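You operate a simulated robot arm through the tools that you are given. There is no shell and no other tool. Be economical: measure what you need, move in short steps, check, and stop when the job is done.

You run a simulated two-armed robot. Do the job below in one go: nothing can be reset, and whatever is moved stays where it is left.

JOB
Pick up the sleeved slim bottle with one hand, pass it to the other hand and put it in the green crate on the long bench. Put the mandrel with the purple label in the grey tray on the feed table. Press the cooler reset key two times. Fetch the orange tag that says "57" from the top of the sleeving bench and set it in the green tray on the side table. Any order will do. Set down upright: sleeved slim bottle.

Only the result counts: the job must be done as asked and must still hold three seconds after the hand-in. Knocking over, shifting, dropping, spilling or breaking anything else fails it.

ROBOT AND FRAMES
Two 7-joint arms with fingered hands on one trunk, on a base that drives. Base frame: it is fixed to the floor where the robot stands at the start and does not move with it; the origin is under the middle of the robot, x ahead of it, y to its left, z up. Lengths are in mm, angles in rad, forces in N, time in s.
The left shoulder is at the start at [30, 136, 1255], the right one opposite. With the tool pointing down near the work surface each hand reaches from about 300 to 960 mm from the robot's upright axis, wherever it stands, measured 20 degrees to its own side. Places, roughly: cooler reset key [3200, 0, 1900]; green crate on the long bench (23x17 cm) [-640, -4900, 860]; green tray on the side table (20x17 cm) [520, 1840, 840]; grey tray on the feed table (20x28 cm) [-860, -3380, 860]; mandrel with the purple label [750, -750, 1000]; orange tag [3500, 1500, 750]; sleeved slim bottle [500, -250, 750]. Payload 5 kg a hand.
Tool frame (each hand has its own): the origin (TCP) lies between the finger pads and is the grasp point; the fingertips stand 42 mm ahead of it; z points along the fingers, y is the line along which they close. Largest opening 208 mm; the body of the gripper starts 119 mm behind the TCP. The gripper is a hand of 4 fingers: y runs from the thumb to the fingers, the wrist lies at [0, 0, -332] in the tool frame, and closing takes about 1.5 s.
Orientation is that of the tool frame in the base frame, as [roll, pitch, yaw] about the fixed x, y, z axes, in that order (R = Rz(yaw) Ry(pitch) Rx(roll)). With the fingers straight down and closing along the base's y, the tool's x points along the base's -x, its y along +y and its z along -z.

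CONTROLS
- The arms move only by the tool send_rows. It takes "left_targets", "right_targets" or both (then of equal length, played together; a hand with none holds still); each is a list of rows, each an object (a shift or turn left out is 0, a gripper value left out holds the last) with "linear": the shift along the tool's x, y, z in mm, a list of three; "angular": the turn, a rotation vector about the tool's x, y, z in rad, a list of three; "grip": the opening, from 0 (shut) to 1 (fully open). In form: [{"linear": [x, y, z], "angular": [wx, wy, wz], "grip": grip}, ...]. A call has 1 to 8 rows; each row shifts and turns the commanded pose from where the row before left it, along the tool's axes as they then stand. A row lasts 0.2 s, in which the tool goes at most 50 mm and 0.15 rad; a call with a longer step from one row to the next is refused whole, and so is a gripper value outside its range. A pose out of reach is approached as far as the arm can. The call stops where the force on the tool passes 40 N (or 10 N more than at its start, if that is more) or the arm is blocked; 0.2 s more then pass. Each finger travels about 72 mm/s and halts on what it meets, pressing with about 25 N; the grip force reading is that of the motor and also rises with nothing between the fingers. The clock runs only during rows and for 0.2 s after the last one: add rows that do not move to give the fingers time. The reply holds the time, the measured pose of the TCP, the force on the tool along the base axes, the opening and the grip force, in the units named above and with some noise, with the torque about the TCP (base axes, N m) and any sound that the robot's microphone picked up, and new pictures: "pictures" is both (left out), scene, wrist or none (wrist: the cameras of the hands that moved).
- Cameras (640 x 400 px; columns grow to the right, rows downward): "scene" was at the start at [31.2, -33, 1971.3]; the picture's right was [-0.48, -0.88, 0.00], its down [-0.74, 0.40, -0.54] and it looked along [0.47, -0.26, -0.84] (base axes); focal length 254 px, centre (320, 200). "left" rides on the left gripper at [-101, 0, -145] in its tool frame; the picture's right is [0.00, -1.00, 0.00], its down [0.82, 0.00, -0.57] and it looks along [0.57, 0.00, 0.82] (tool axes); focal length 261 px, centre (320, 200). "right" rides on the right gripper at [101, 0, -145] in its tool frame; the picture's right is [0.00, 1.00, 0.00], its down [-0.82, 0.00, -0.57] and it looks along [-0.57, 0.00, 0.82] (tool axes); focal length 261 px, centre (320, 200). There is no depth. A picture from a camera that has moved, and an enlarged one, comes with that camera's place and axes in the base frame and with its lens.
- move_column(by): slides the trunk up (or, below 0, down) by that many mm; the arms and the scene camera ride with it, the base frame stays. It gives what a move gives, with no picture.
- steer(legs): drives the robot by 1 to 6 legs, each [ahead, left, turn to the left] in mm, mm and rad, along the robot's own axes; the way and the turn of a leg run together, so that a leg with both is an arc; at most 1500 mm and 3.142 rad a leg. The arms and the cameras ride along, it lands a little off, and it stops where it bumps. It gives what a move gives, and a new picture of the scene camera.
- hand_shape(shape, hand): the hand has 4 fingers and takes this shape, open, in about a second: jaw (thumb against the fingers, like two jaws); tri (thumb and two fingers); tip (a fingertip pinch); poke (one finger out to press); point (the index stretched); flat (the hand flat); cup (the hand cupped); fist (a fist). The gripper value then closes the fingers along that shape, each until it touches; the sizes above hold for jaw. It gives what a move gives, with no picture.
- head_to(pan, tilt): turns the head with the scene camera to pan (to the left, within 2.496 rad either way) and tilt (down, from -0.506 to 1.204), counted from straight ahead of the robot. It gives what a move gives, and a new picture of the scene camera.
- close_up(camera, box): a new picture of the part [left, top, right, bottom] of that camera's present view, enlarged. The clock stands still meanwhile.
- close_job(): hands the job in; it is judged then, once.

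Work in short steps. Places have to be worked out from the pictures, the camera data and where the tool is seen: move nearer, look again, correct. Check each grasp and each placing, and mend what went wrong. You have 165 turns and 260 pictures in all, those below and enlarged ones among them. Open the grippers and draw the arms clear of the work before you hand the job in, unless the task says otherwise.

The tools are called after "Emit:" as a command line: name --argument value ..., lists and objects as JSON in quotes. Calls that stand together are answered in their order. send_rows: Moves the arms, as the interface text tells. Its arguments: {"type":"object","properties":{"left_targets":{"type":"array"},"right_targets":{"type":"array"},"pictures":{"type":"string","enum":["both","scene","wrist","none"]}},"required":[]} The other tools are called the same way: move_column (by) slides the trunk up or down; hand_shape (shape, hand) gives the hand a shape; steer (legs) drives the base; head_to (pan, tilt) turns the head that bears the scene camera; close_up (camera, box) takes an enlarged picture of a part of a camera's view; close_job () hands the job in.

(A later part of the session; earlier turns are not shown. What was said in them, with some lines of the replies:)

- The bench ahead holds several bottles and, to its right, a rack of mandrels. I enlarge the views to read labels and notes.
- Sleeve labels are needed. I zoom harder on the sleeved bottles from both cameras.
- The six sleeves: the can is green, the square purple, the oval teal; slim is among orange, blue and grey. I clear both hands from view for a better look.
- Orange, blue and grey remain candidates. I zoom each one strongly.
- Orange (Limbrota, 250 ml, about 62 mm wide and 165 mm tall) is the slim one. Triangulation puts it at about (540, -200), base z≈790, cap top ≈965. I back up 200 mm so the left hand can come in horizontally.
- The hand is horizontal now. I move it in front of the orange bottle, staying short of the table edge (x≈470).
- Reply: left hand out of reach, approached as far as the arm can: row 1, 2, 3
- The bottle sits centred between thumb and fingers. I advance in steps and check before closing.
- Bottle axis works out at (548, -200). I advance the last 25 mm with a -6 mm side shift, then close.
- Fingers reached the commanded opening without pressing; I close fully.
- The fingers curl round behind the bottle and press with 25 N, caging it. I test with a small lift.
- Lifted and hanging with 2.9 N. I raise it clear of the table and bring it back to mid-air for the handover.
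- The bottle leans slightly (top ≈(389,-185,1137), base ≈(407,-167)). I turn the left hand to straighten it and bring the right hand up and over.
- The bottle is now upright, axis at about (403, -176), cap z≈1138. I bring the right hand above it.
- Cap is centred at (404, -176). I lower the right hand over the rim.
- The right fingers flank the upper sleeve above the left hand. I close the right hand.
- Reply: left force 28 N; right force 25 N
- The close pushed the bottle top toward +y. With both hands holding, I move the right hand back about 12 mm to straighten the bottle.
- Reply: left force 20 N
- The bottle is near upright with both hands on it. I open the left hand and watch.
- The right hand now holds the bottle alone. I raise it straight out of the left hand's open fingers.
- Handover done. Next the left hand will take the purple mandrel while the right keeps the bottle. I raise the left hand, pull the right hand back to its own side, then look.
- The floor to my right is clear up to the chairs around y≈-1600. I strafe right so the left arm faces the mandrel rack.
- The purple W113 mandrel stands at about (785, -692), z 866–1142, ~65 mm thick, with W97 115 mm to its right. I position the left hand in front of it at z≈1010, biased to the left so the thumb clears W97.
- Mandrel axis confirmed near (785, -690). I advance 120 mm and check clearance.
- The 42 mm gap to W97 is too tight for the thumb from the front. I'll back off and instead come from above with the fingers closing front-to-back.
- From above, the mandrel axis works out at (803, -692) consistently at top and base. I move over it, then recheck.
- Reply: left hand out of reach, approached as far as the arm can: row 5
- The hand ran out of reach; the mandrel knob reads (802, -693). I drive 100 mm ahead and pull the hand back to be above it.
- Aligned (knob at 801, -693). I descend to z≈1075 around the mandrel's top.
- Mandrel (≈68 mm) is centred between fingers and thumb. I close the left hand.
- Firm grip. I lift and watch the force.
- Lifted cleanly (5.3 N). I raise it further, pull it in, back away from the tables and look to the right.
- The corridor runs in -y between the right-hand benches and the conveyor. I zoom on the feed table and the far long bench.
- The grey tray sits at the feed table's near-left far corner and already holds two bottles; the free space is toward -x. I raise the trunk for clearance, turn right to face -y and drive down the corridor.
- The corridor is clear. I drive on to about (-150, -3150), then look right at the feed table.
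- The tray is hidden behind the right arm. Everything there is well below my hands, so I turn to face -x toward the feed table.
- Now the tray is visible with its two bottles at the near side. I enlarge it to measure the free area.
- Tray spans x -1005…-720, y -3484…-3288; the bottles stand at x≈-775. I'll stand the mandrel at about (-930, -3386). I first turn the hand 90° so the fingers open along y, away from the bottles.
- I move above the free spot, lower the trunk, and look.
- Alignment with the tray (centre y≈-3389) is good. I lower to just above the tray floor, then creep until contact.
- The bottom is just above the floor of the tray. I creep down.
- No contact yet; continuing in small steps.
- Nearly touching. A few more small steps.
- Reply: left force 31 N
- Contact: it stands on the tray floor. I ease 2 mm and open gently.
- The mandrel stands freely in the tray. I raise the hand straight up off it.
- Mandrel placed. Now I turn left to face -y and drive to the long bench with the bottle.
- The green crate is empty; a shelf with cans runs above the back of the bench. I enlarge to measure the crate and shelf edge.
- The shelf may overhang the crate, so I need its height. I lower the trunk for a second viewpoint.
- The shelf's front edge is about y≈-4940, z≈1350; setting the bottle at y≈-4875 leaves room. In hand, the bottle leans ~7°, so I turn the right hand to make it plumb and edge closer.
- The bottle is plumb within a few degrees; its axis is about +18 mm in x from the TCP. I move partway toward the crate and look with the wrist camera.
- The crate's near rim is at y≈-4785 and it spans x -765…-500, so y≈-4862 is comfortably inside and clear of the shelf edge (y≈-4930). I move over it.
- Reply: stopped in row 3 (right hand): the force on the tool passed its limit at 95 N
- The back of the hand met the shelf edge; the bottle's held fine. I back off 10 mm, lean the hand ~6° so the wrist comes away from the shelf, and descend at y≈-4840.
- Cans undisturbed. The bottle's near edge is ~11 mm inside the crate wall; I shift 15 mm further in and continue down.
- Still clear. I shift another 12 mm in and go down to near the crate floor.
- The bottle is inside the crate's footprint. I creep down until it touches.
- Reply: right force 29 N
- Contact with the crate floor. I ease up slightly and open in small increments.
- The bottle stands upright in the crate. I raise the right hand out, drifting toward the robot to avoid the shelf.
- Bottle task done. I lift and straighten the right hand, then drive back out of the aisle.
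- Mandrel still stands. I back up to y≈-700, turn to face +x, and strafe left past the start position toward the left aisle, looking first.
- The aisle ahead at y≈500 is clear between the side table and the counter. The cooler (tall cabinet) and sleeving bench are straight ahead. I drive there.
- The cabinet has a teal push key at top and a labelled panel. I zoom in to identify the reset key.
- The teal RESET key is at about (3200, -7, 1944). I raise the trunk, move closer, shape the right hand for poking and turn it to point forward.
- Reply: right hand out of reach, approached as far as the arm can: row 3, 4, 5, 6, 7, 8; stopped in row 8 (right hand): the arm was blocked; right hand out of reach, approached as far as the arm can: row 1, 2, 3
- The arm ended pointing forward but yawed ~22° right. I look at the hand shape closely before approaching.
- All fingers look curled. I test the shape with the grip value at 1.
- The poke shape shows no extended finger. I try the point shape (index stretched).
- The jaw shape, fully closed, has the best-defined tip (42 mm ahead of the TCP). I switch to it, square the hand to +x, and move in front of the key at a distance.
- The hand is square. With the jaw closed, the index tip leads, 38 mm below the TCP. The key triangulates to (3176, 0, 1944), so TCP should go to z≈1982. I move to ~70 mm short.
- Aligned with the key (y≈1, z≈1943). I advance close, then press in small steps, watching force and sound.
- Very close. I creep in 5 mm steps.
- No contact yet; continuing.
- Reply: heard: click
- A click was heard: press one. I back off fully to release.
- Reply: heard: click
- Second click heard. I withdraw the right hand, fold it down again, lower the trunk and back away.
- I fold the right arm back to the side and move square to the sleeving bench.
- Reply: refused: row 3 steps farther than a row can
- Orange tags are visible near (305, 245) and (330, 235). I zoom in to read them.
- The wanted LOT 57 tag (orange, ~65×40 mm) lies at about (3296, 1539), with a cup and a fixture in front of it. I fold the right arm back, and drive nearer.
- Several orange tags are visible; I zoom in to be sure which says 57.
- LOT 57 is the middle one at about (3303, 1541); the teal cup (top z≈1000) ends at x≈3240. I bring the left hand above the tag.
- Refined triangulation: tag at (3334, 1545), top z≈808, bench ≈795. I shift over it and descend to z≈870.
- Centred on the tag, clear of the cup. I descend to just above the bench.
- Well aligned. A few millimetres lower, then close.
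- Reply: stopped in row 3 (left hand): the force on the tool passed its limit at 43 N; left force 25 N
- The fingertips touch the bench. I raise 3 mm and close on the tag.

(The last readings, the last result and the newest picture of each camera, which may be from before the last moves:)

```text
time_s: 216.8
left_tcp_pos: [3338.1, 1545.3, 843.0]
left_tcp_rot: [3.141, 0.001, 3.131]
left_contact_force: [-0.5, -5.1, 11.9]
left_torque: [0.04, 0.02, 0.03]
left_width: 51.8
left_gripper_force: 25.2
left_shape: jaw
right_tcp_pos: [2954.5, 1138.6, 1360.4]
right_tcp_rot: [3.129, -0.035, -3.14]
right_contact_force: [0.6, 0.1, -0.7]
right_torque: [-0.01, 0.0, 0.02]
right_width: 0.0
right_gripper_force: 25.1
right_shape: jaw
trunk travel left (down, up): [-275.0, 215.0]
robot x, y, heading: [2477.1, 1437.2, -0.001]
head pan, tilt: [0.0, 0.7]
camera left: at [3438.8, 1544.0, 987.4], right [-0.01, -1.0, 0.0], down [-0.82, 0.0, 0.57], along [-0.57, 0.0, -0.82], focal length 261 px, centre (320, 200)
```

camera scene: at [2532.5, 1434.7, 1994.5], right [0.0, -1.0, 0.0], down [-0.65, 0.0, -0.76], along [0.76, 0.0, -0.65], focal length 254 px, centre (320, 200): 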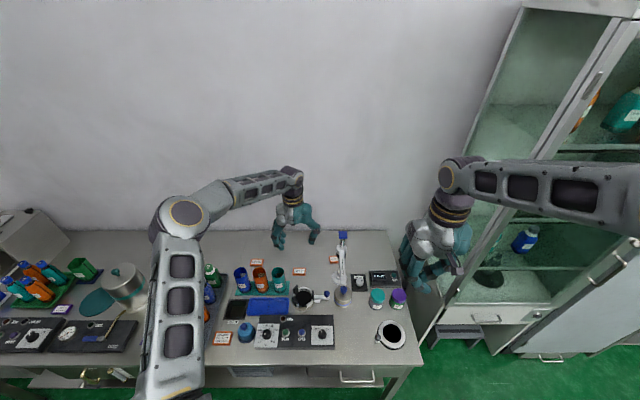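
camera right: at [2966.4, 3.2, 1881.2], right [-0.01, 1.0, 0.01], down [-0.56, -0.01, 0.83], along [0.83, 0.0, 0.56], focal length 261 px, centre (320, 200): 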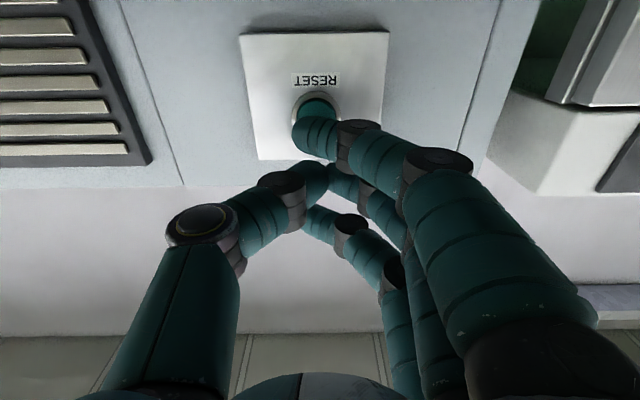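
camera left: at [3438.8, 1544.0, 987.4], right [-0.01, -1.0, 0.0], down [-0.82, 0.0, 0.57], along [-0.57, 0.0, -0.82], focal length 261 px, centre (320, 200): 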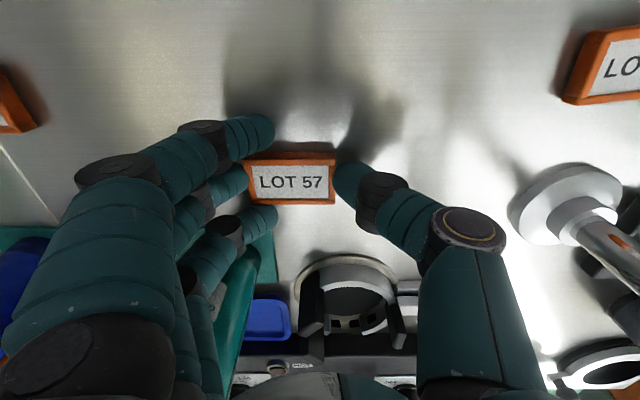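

The tag is pinched between thumb and fingers. I lift.

Emit:
send_rows --left_targets '[{"linear": [0, 0, -10]}, {"linear": [0, 0, -20]}, {"linear": [0, 0, -40]}, {"linear": [0, 0, -45]}, {"linear": [0, 0, -45]}, {"linear": [0, 0, -45]}]' --pictures "wrist"

Emit:
close_up --camera "scene" --box '[235, 200, 345, 310]'

```text
time_s: 218.2
left_tcp_pos: [3335.2, 1544.6, 1047.6]
left_tcp_rot: [3.14, 0.001, 3.131]
left_contact_force: [-0.7, -0.2, 0.0]
left_torque: [0.0, -0.15, 0.03]
left_width: 51.6
left_gripper_force: 24.5
left_shape: jaw
right_tcp_pos: [2955.2, 1139.1, 1360.2]
right_tcp_rot: [3.132, -0.034, -3.139]
right_contact_force: [-0.5, 0.3, -0.3]
right_torque: [0.0, -0.13, 0.02]
right_width: 0.1
right_gripper_force: 25.5
right_shape: jaw
trunk travel left (down, up): [-275.0, 215.0]
robot x, y, heading: [2474.3, 1433.8, -0.003]
head pan, tilt: [0.0, 0.7]
camera left: at [3436.6, 1543.7, 1191.7], right [-0.01, -1.0, 0.0], down [-0.82, 0.0, 0.57], along [-0.57, 0.0, -0.82], focal length 261 px, centre (320, 200)
```

left: 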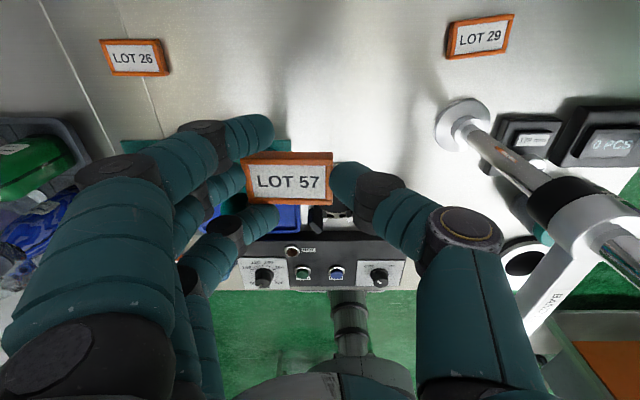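

```text
3.64 times, centred on (290, 255) of scene
camera zoom: at [2528.2, 1434.9, 1994.8], right [0.0, -1.0, 0.0], down [-0.64, 0.0, -0.77], along [0.77, 0.0, -0.64], focal length 925 px, centre (429, 0)
```

zoom: 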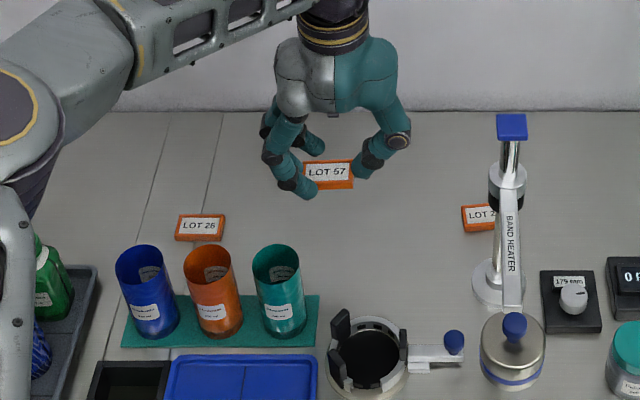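

Tag LOT 57 is in hand. I raise and pull it in, back away, and turn around toward the side table.

Emit:
send_rows --left_targets '[{"linear": [0, 0, -48]}, {"linear": [0, 0, -48]}, {"linear": [0, 0, -48]}, {"linear": [0, 0, -48]}, {"linear": [45, 0, -15]}, {"linear": [48, 0, 0]}, {"linear": [48, 0, 0]}, {"linear": [48, 0, 0]}]' --pictures "none"

Emit:
send_rows --left_targets '[{"linear": [48, 0, 0]}, {"linear": [48, 0, 0]}, {"linear": [48, 0, 0]}, {"linear": [48, 0, 0]}]' --pictures "wrist"

Emit:
steer --legs '[[-750, 100, 0], [0, 0, 3.14]]'

```text
time_s: 220.1
left_tcp_pos: [3146.8, 1548.3, 1256.9]
left_tcp_rot: [3.14, 0.0, 3.134]
left_contact_force: [-2.4, 0.4, 0.7]
left_torque: [0.02, -0.21, 0.03]
left_width: 51.0
left_gripper_force: 25.2
left_shape: jaw
right_tcp_pos: [2952.7, 1139.0, 1360.7]
right_tcp_rot: [3.131, -0.034, -3.139]
right_contact_force: [-0.4, -0.5, 0.5]
right_torque: [0.0, -0.12, -0.01]
right_width: 0.0
right_gripper_force: 25.1
right_shape: jaw
trunk travel left (down, up): [-275.0, 215.0]
robot x, y, heading: [2473.6, 1434.7, -0.001]
head pan, tilt: [0.0, 0.7]
```

```text
time_s: 221.1
left_tcp_pos: [2952.9, 1548.9, 1255.4]
left_tcp_rot: [3.138, 0.001, 3.131]
left_contact_force: [-1.8, 0.2, -0.9]
left_torque: [0.03, -0.26, 0.03]
left_width: 51.0
left_gripper_force: 25.0
left_shape: jaw
right_tcp_pos: [2952.4, 1137.8, 1360.7]
right_tcp_rot: [3.132, -0.032, -3.141]
right_contact_force: [-1.6, -0.1, 0.3]
right_torque: [0.04, -0.21, 0.03]
right_width: 0.0
right_gripper_force: 24.8
right_shape: jaw
trunk travel left (down, up): [-275.0, 215.0]
robot x, y, heading: [2477.8, 1435.0, -0.003]
head pan, tilt: [0.0, 0.7]
camera left: at [3054.1, 1549.2, 1399.7], right [0.0, -1.0, 0.0], down [-0.82, 0.0, 0.57], along [-0.57, 0.0, -0.82], focal length 261 px, centre (320, 200)
```

left: 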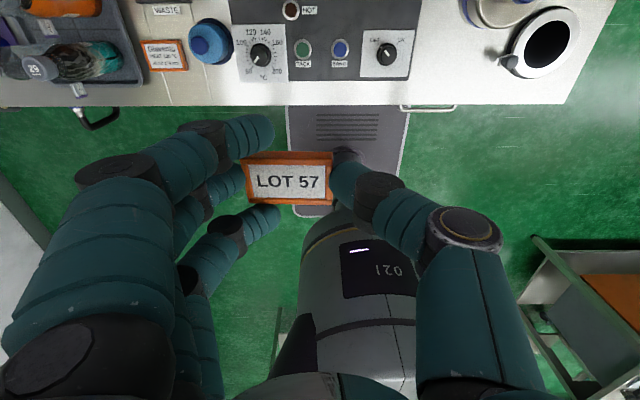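

```text
time_s: 232.5
left_tcp_pos: [1235.9, 1422.8, 1254.0]
left_tcp_rot: [3.141, 0.0, -0.018]
left_contact_force: [0.3, 0.0, -0.8]
left_torque: [0.02, -0.04, 0.01]
left_width: 50.9
left_gripper_force: 25.4
left_shape: jaw
right_tcp_pos: [1240.7, 1835.0, 1358.2]
right_tcp_rot: [3.132, -0.035, -0.005]
right_contact_force: [-0.8, -0.4, 0.1]
right_torque: [0.05, 0.01, 0.0]
right_width: 0.1
right_gripper_force: 25.0
right_shape: jaw
trunk travel left (down, up): [-275.0, 215.0]
robot x, y, heading: [1719.5, 1538.3, 3.135]
head pan, tilt: [0.0, 0.7]
camera scene: at [1663.5, 1536.7, 1994.7], right [0.01, 1.0, 0.0], down [0.64, -0.01, -0.76], along [-0.76, 0.01, -0.64], focal length 254 px, centre (320, 200)
```

scene: 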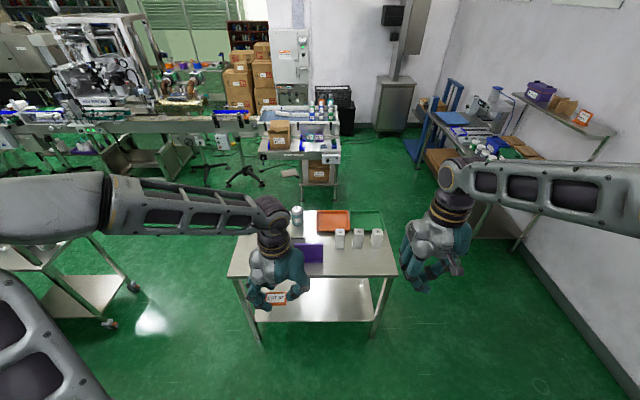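

The side table is ahead with a green tray at its far right. I zoom in.

Emit:
close_up --camera "scene" --box '[220, 190, 410, 310]'

```text
3.33 times, centred on (315, 250) of scene
camera zoom: at [1663.5, 1536.7, 1994.7], right [0.01, 1.0, 0.0], down [0.64, -0.01, -0.76], along [-0.76, 0.01, -0.64], focal length 848 px, centre (337, 33)
```

zoom: 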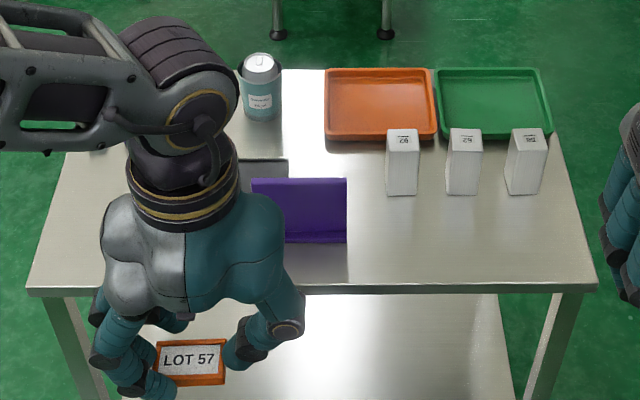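

Green tray centre ≈(515, 1840). Boxes stand at x≈690, the near table edge at x≈906. I drive to about (1290, 1985).

Emit:
steer --legs '[[300, -445, 0.006], [130, 0, 0]]'

Emit:
close_up --camera "left" --box '[0, 0, 640, 400]'

```text
time_s: 236.5
left_tcp_pos: [807.6, 1866.0, 1255.1]
left_tcp_rot: [3.141, 0.0, -0.009]
left_contact_force: [0.0, -1.2, -1.4]
left_torque: [0.02, -0.02, 0.02]
left_width: 50.7
left_gripper_force: 25.3
left_shape: jaw
right_tcp_pos: [810.0, 2277.7, 1358.6]
right_tcp_rot: [3.132, -0.036, 0.005]
right_contact_force: [0.4, 0.1, 0.2]
right_torque: [0.03, -0.03, -0.03]
right_width: 0.0
right_gripper_force: 25.6
right_shape: jaw
trunk travel left (down, up): [-275.0, 215.0]
robot x, y, heading: [1289.5, 1982.5, 3.14]
head pan, tilt: [0.0, 0.7]
camera scene: at [1233.8, 1982.7, 1994.7], right [0.0, 1.0, 0.0], down [0.64, 0.0, -0.77], along [-0.77, 0.0, -0.64], focal length 254 px, centre (320, 200)
```

scene: 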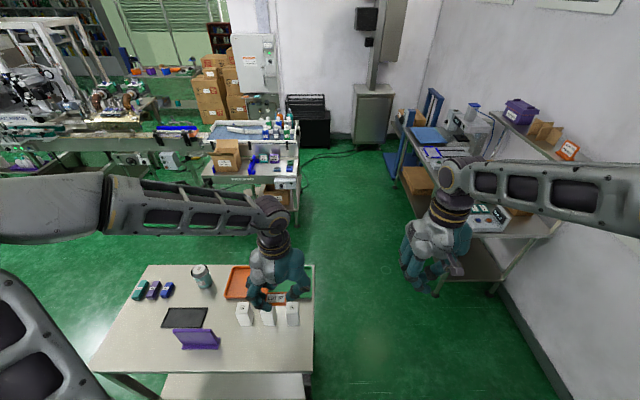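

```text
1.00 times, centred on (320, 200) of left (not enlarged: the box is as wide or as high as the picture)
camera zoom: at [707.3, 1866.2, 1398.2], right [0.0, 1.0, 0.0], down [0.82, 0.0, 0.57], along [0.57, 0.0, -0.82], focal length 261 px, centre (320, 200)
```

zoom: 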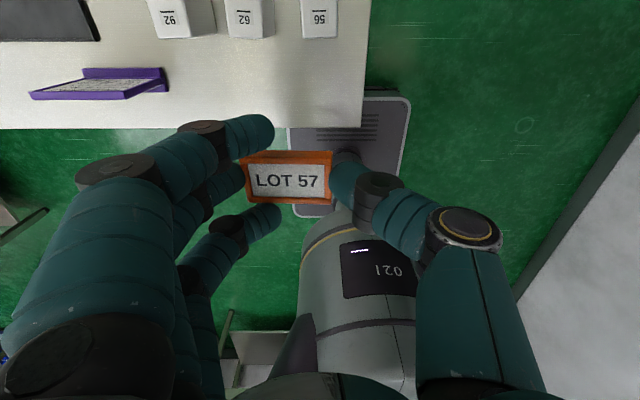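

I move the tag above the green tray.

Emit:
send_rows --left_targets '[{"linear": [-47, 4, 0]}, {"linear": [-47, 4, 0]}, {"linear": [-47, 4, 0]}, {"linear": [-47, 4, 0]}, {"linear": [-47, 4, 0]}, {"linear": [-47, 3, 0]}]' --pictures "both"

Emit:
close_up --camera "scene" --box '[200, 230, 330, 340]'

```text
time_s: 237.9
left_tcp_pos: [522.1, 1845.5, 1253.8]
left_tcp_rot: [3.139, -0.003, -0.008]
left_contact_force: [-0.8, -0.3, -1.2]
left_torque: [0.04, -0.16, -0.04]
left_width: 50.7
left_gripper_force: 25.3
left_shape: jaw
right_tcp_pos: [807.2, 2277.9, 1358.4]
right_tcp_rot: [3.131, -0.038, 0.002]
right_contact_force: [-0.5, 0.0, -0.4]
right_torque: [-0.02, -0.13, 0.05]
right_width: 0.1
right_gripper_force: 25.0
right_shape: jaw
trunk travel left (down, up): [-275.0, 215.0]
robot x, y, heading: [1292.1, 1982.9, 3.144]
head pan, tilt: [0.0, 0.7]
camera scene: at [1230.9, 1983.3, 1994.5], right [0.0, 1.0, 0.0], down [0.65, 0.0, -0.76], along [-0.76, 0.0, -0.65], focal length 254 px, centre (320, 200)
camera left: at [421.7, 1845.4, 1396.6], right [0.0, 1.0, 0.0], down [0.82, 0.0, 0.57], along [0.57, 0.0, -0.82], focal length 261 px, centre (320, 200)
```

scene: 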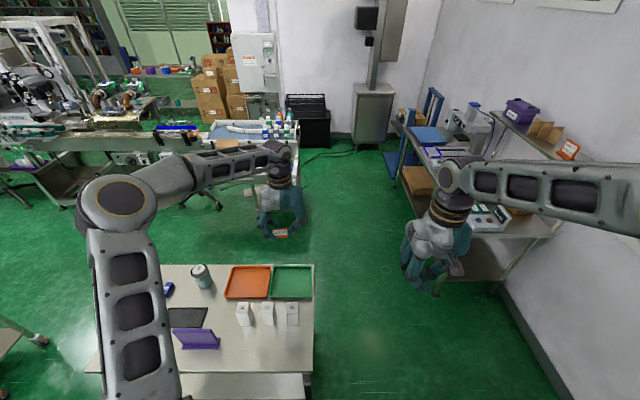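
left: 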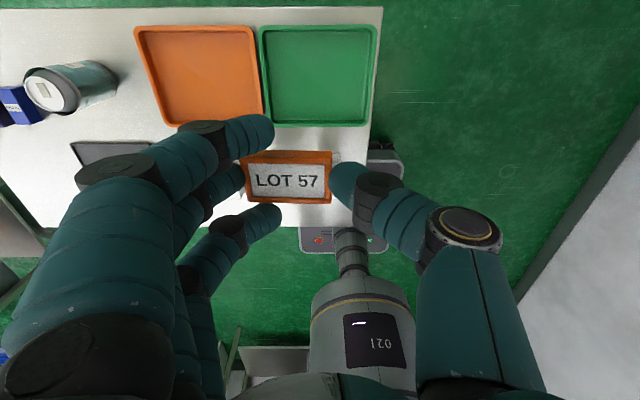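

```text
3.64 times, centred on (265, 285) of scene
camera zoom: at [1230.9, 1983.3, 1994.5], right [0.0, 1.0, 0.0], down [0.65, 0.0, -0.76], along [-0.76, 0.0, -0.65], focal length 925 px, centre (520, -109)
```

zoom: 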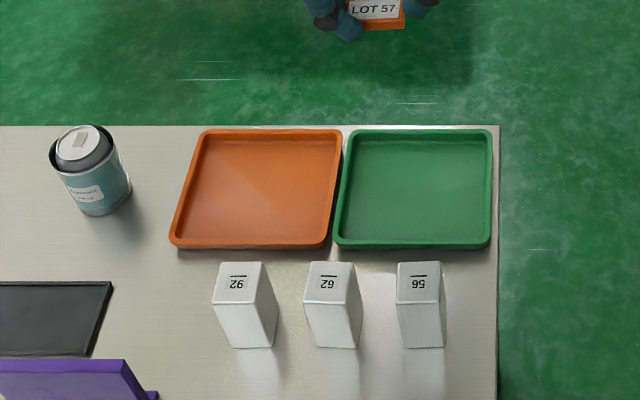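

Over the tray (centre ≈(518,1845)). I shift 20 mm to centre the tag and descend.

Emit:
send_rows --left_targets '[{"linear": [0, -20, 30]}, {"linear": [0, 0, 45]}, {"linear": [0, 0, 45]}, {"linear": [0, 0, 45]}, {"linear": [0, 0, 45]}, {"linear": [0, 0, 45]}, {"linear": [0, 0, 45]}]' --pictures "wrist"

Emit:
close_up --camera "scene" --box '[200, 210, 330, 340]'

```text
time_s: 239.5
left_tcp_pos: [523.6, 1866.5, 954.1]
left_tcp_rot: [-3.141, 0.001, -0.009]
left_contact_force: [-0.9, -0.9, -0.1]
left_torque: [0.05, -0.17, -0.02]
left_width: 50.4
left_gripper_force: 24.8
left_shape: jaw
right_tcp_pos: [807.5, 2276.9, 1358.8]
right_tcp_rot: [3.131, -0.037, 0.004]
right_contact_force: [-0.3, -0.6, 1.3]
right_torque: [0.01, -0.09, -0.02]
right_width: 0.2
right_gripper_force: 24.8
right_shape: jaw
trunk travel left (down, up): [-275.0, 215.0]
robot x, y, heading: [1288.5, 1988.1, 3.141]
head pan, tilt: [0.0, 0.7]
camera left: at [424.1, 1866.1, 1097.3], right [0.0, 1.0, 0.0], down [0.82, 0.0, 0.57], along [0.57, 0.0, -0.82], focal length 261 px, centre (320, 200)
```

left: 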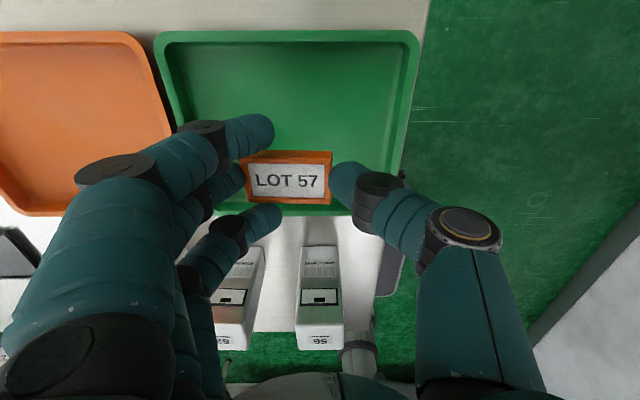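

```text
3.08 times, centred on (265, 275) of scene
camera zoom: at [1232.3, 1982.6, 1994.5], right [0.0, 1.0, 0.0], down [0.65, 0.0, -0.76], along [-0.76, 0.0, -0.65], focal length 783 px, centre (489, -31)
```

zoom: 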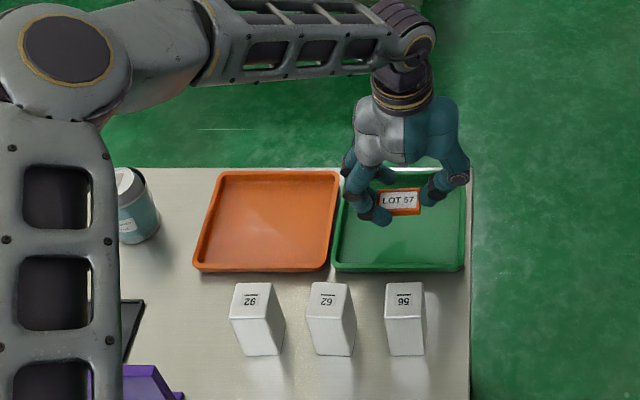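

Centred over the tray. I continue down to near the floor.

Emit:
send_rows --left_targets '[{"linear": [0, 0, 25]}, {"linear": [0, 0, 15]}, {"linear": [0, 0, 8]}, {"linear": [0, 0, 5]}, {"linear": [0, 0, 4]}]' --pictures "none"

```text
time_s: 240.7
left_tcp_pos: [525.1, 1864.5, 896.6]
left_tcp_rot: [3.14, 0.0, -0.008]
left_contact_force: [-0.6, 0.4, 0.2]
left_torque: [0.0, 0.04, 0.01]
left_width: 50.8
left_gripper_force: 25.1
left_shape: jaw
right_tcp_pos: [808.7, 2278.2, 1360.0]
right_tcp_rot: [3.131, -0.033, 0.002]
right_contact_force: [1.8, -0.1, -0.3]
right_torque: [-0.06, -0.01, -0.01]
right_width: 0.0
right_gripper_force: 25.3
right_shape: jaw
trunk travel left (down, up): [-275.0, 215.0]
robot x, y, heading: [1288.8, 1983.6, 3.135]
head pan, tilt: [0.0, 0.7]
```

No contact yet; creeping further.

Emit:
send_rows --left_targets '[{"linear": [0, 0, 4]}, {"linear": [0, 0, 4]}, {"linear": [0, 0, 4]}, {"linear": [0, 0, 4]}, {"linear": [0, 0, 4]}]' --pictures "wrist"

```text
time_s: 241.7
left_tcp_pos: [523.3, 1868.2, 888.1]
left_tcp_rot: [-3.141, 0.006, -0.009]
left_contact_force: [6.0, 0.1, 25.4]
left_torque: [-1.99, -0.41, 0.46]
left_width: 50.8
left_gripper_force: 25.2
left_shape: jaw
right_tcp_pos: [810.1, 2280.1, 1359.3]
right_tcp_rot: [3.132, -0.034, 0.004]
right_contact_force: [0.4, -1.1, 0.6]
right_torque: [0.0, -0.1, 0.0]
right_width: 0.3
right_gripper_force: 24.4
right_shape: jaw
trunk travel left (down, up): [-275.0, 215.0]
robot x, y, heading: [1287.5, 1980.5, 3.139]
head pan, tilt: [0.0, 0.7]
stopped in row 5 (left hand): the force on the tool passed its limit at 45 N (the readings are from after the stop); the commanded pose is now the measured one
camera left: at [424.0, 1867.4, 1032.0], right [0.0, 1.0, 0.0], down [0.82, 0.0, 0.57], along [0.57, 0.0, -0.82], focal length 261 px, centre (320, 200)
```

left: 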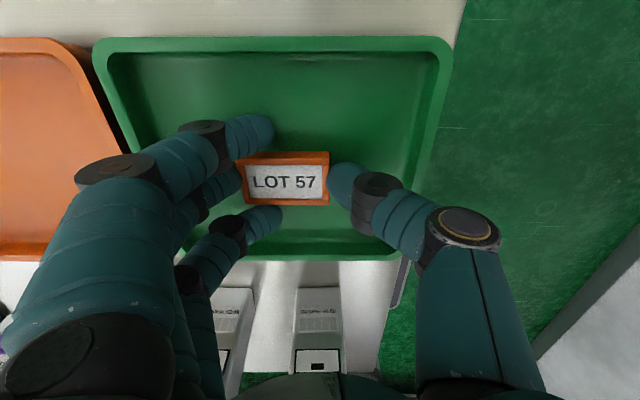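

Contact with the tray floor. I ease up 3 mm and open.

Emit:
send_rows --left_targets '[{"linear": [0, 0, -3]}, {"grip": 0.3}, {"grip": 0.36}, {"grip": 0.42}, {"grip": 0.42}, {"linear": [0, 0, -15]}, {"linear": [0, 0, -40]}, {"linear": [0, 0, -45]}]' --pictures "wrist"

Emit:
close_up --camera "scene" --box '[200, 210, 330, 340]'

```text
time_s: 243.5
left_tcp_pos: [524.8, 1866.1, 988.8]
left_tcp_rot: [-3.141, 0.003, -0.01]
left_contact_force: [0.9, 0.4, -0.9]
left_torque: [-0.06, 0.13, 0.05]
left_width: 86.9
left_gripper_force: 0.1
left_shape: jaw
right_tcp_pos: [810.7, 2277.8, 1359.5]
right_tcp_rot: [3.131, -0.036, 0.004]
right_contact_force: [0.6, 0.5, 0.0]
right_torque: [0.01, 0.05, -0.01]
right_width: 0.0
right_gripper_force: 25.7
right_shape: jaw
trunk travel left (down, up): [-275.0, 215.0]
robot x, y, heading: [1290.5, 1981.9, 3.138]
head pan, tilt: [0.0, 0.7]
camera left: at [424.8, 1866.7, 1132.8], right [0.0, 1.0, 0.0], down [0.82, 0.0, 0.57], along [0.57, 0.0, -0.82], focal length 261 px, centre (320, 200)
```

left: 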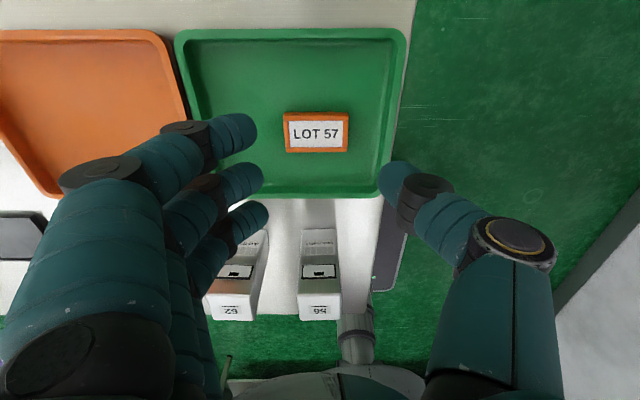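

```text
3.08 times, centred on (265, 275) of scene
camera zoom: at [1235.0, 1983.2, 1994.7], right [0.0, 1.0, 0.0], down [0.64, 0.0, -0.77], along [-0.77, 0.0, -0.64], focal length 783 px, centre (489, -31)
```

zoom: 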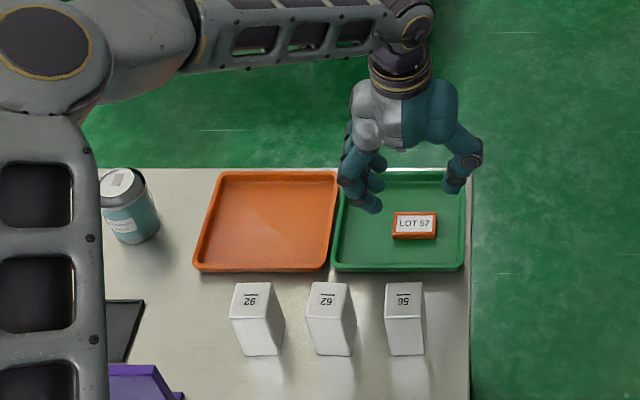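

The tag lies flat in the green tray. I raise and retract the arm, open both grippers and back off.

Emit:
send_rows --left_targets '[{"linear": [0, 0, -48]}, {"linear": [0, 0, -48]}, {"linear": [0, 0, -48]}, {"linear": [0, 0, -48]}, {"linear": [48, 0, 0], "grip": 1.0}, {"linear": [48, 0, 0]}, {"linear": [48, 0, 0]}, {"linear": [48, 0, 0]}]' --right_targets '[{"grip": 1.0}, {}, {}, {}, {}, {}, {}, {}]' --pictures "none"

Emit:
steer --legs '[[-300, 0, 0]]'

```text
time_s: 245.3
left_tcp_pos: [718.0, 1864.4, 1181.0]
left_tcp_rot: [3.141, 0.005, -0.009]
left_contact_force: [1.5, 0.1, 0.2]
left_torque: [-0.03, 0.16, 0.0]
left_width: 207.5
left_gripper_force: 0.1
left_shape: jaw
right_tcp_pos: [810.0, 2278.9, 1360.3]
right_tcp_rot: [3.132, -0.034, 0.004]
right_contact_force: [1.0, 0.2, 0.3]
right_torque: [-0.03, 0.16, -0.01]
right_width: 207.9
right_gripper_force: 0.1
right_shape: jaw
trunk travel left (down, up): [-275.0, 215.0]
robot x, y, heading: [1290.1, 1981.5, 3.141]
head pan, tilt: [0.0, 0.7]
```

```text
time_s: 247.4
left_tcp_pos: [1017.1, 1865.7, 1181.0]
left_tcp_rot: [-3.14, 0.004, -0.01]
left_contact_force: [0.2, -0.2, 1.0]
left_torque: [-0.01, 0.07, 0.0]
left_width: 207.6
left_gripper_force: 0.1
left_shape: jaw
right_tcp_pos: [1111.5, 2277.9, 1358.8]
right_tcp_rot: [3.131, -0.035, 0.0]
right_contact_force: [0.2, -0.3, 0.6]
right_torque: [-0.03, 0.08, 0.01]
right_width: 207.6
right_gripper_force: 0.1
right_shape: jaw
trunk travel left (down, up): [-275.0, 215.0]
robot x, y, heading: [1590.8, 1980.7, 3.142]
head pan, tilt: [0.0, 0.7]
camera scene: at [1536.8, 1982.5, 1994.7], right [0.0, 1.0, 0.0], down [0.64, 0.0, -0.77], along [-0.77, 0.0, -0.64], focal length 254 px, centre (320, 200)
```

scene: 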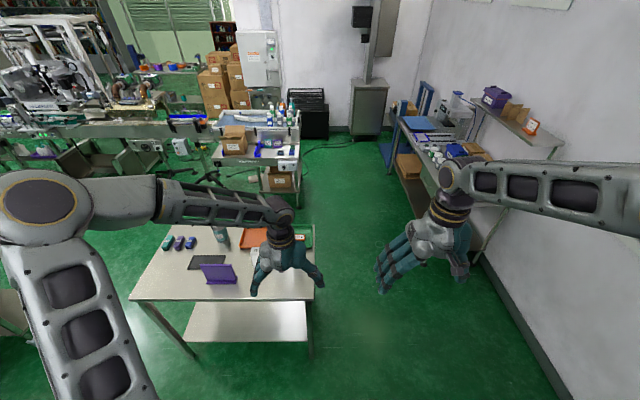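

All four parts are done, the grippers are open and the arms are clear, so I hand in.

Emit:
close_job

```text
The job is handed in.
```

I finished all four tasks and handed the job in:
- **Bottle:** the orange sleeved slim bottle went from the left hand to the right and stands upright in the green crate.
- **Mandrel:** the purple-label mandrel (W113) stands on end in the grey tray beside its two bottles.
- **Reset key:** I pressed it twice and heard a click each time.
- **Tag:** the orange "LOT 57" tag lies flat in the green tray.

While I was placing the bottle, the right hand bumped the shelf edge above the crate (95 N peak); the cans on it stayed in place.
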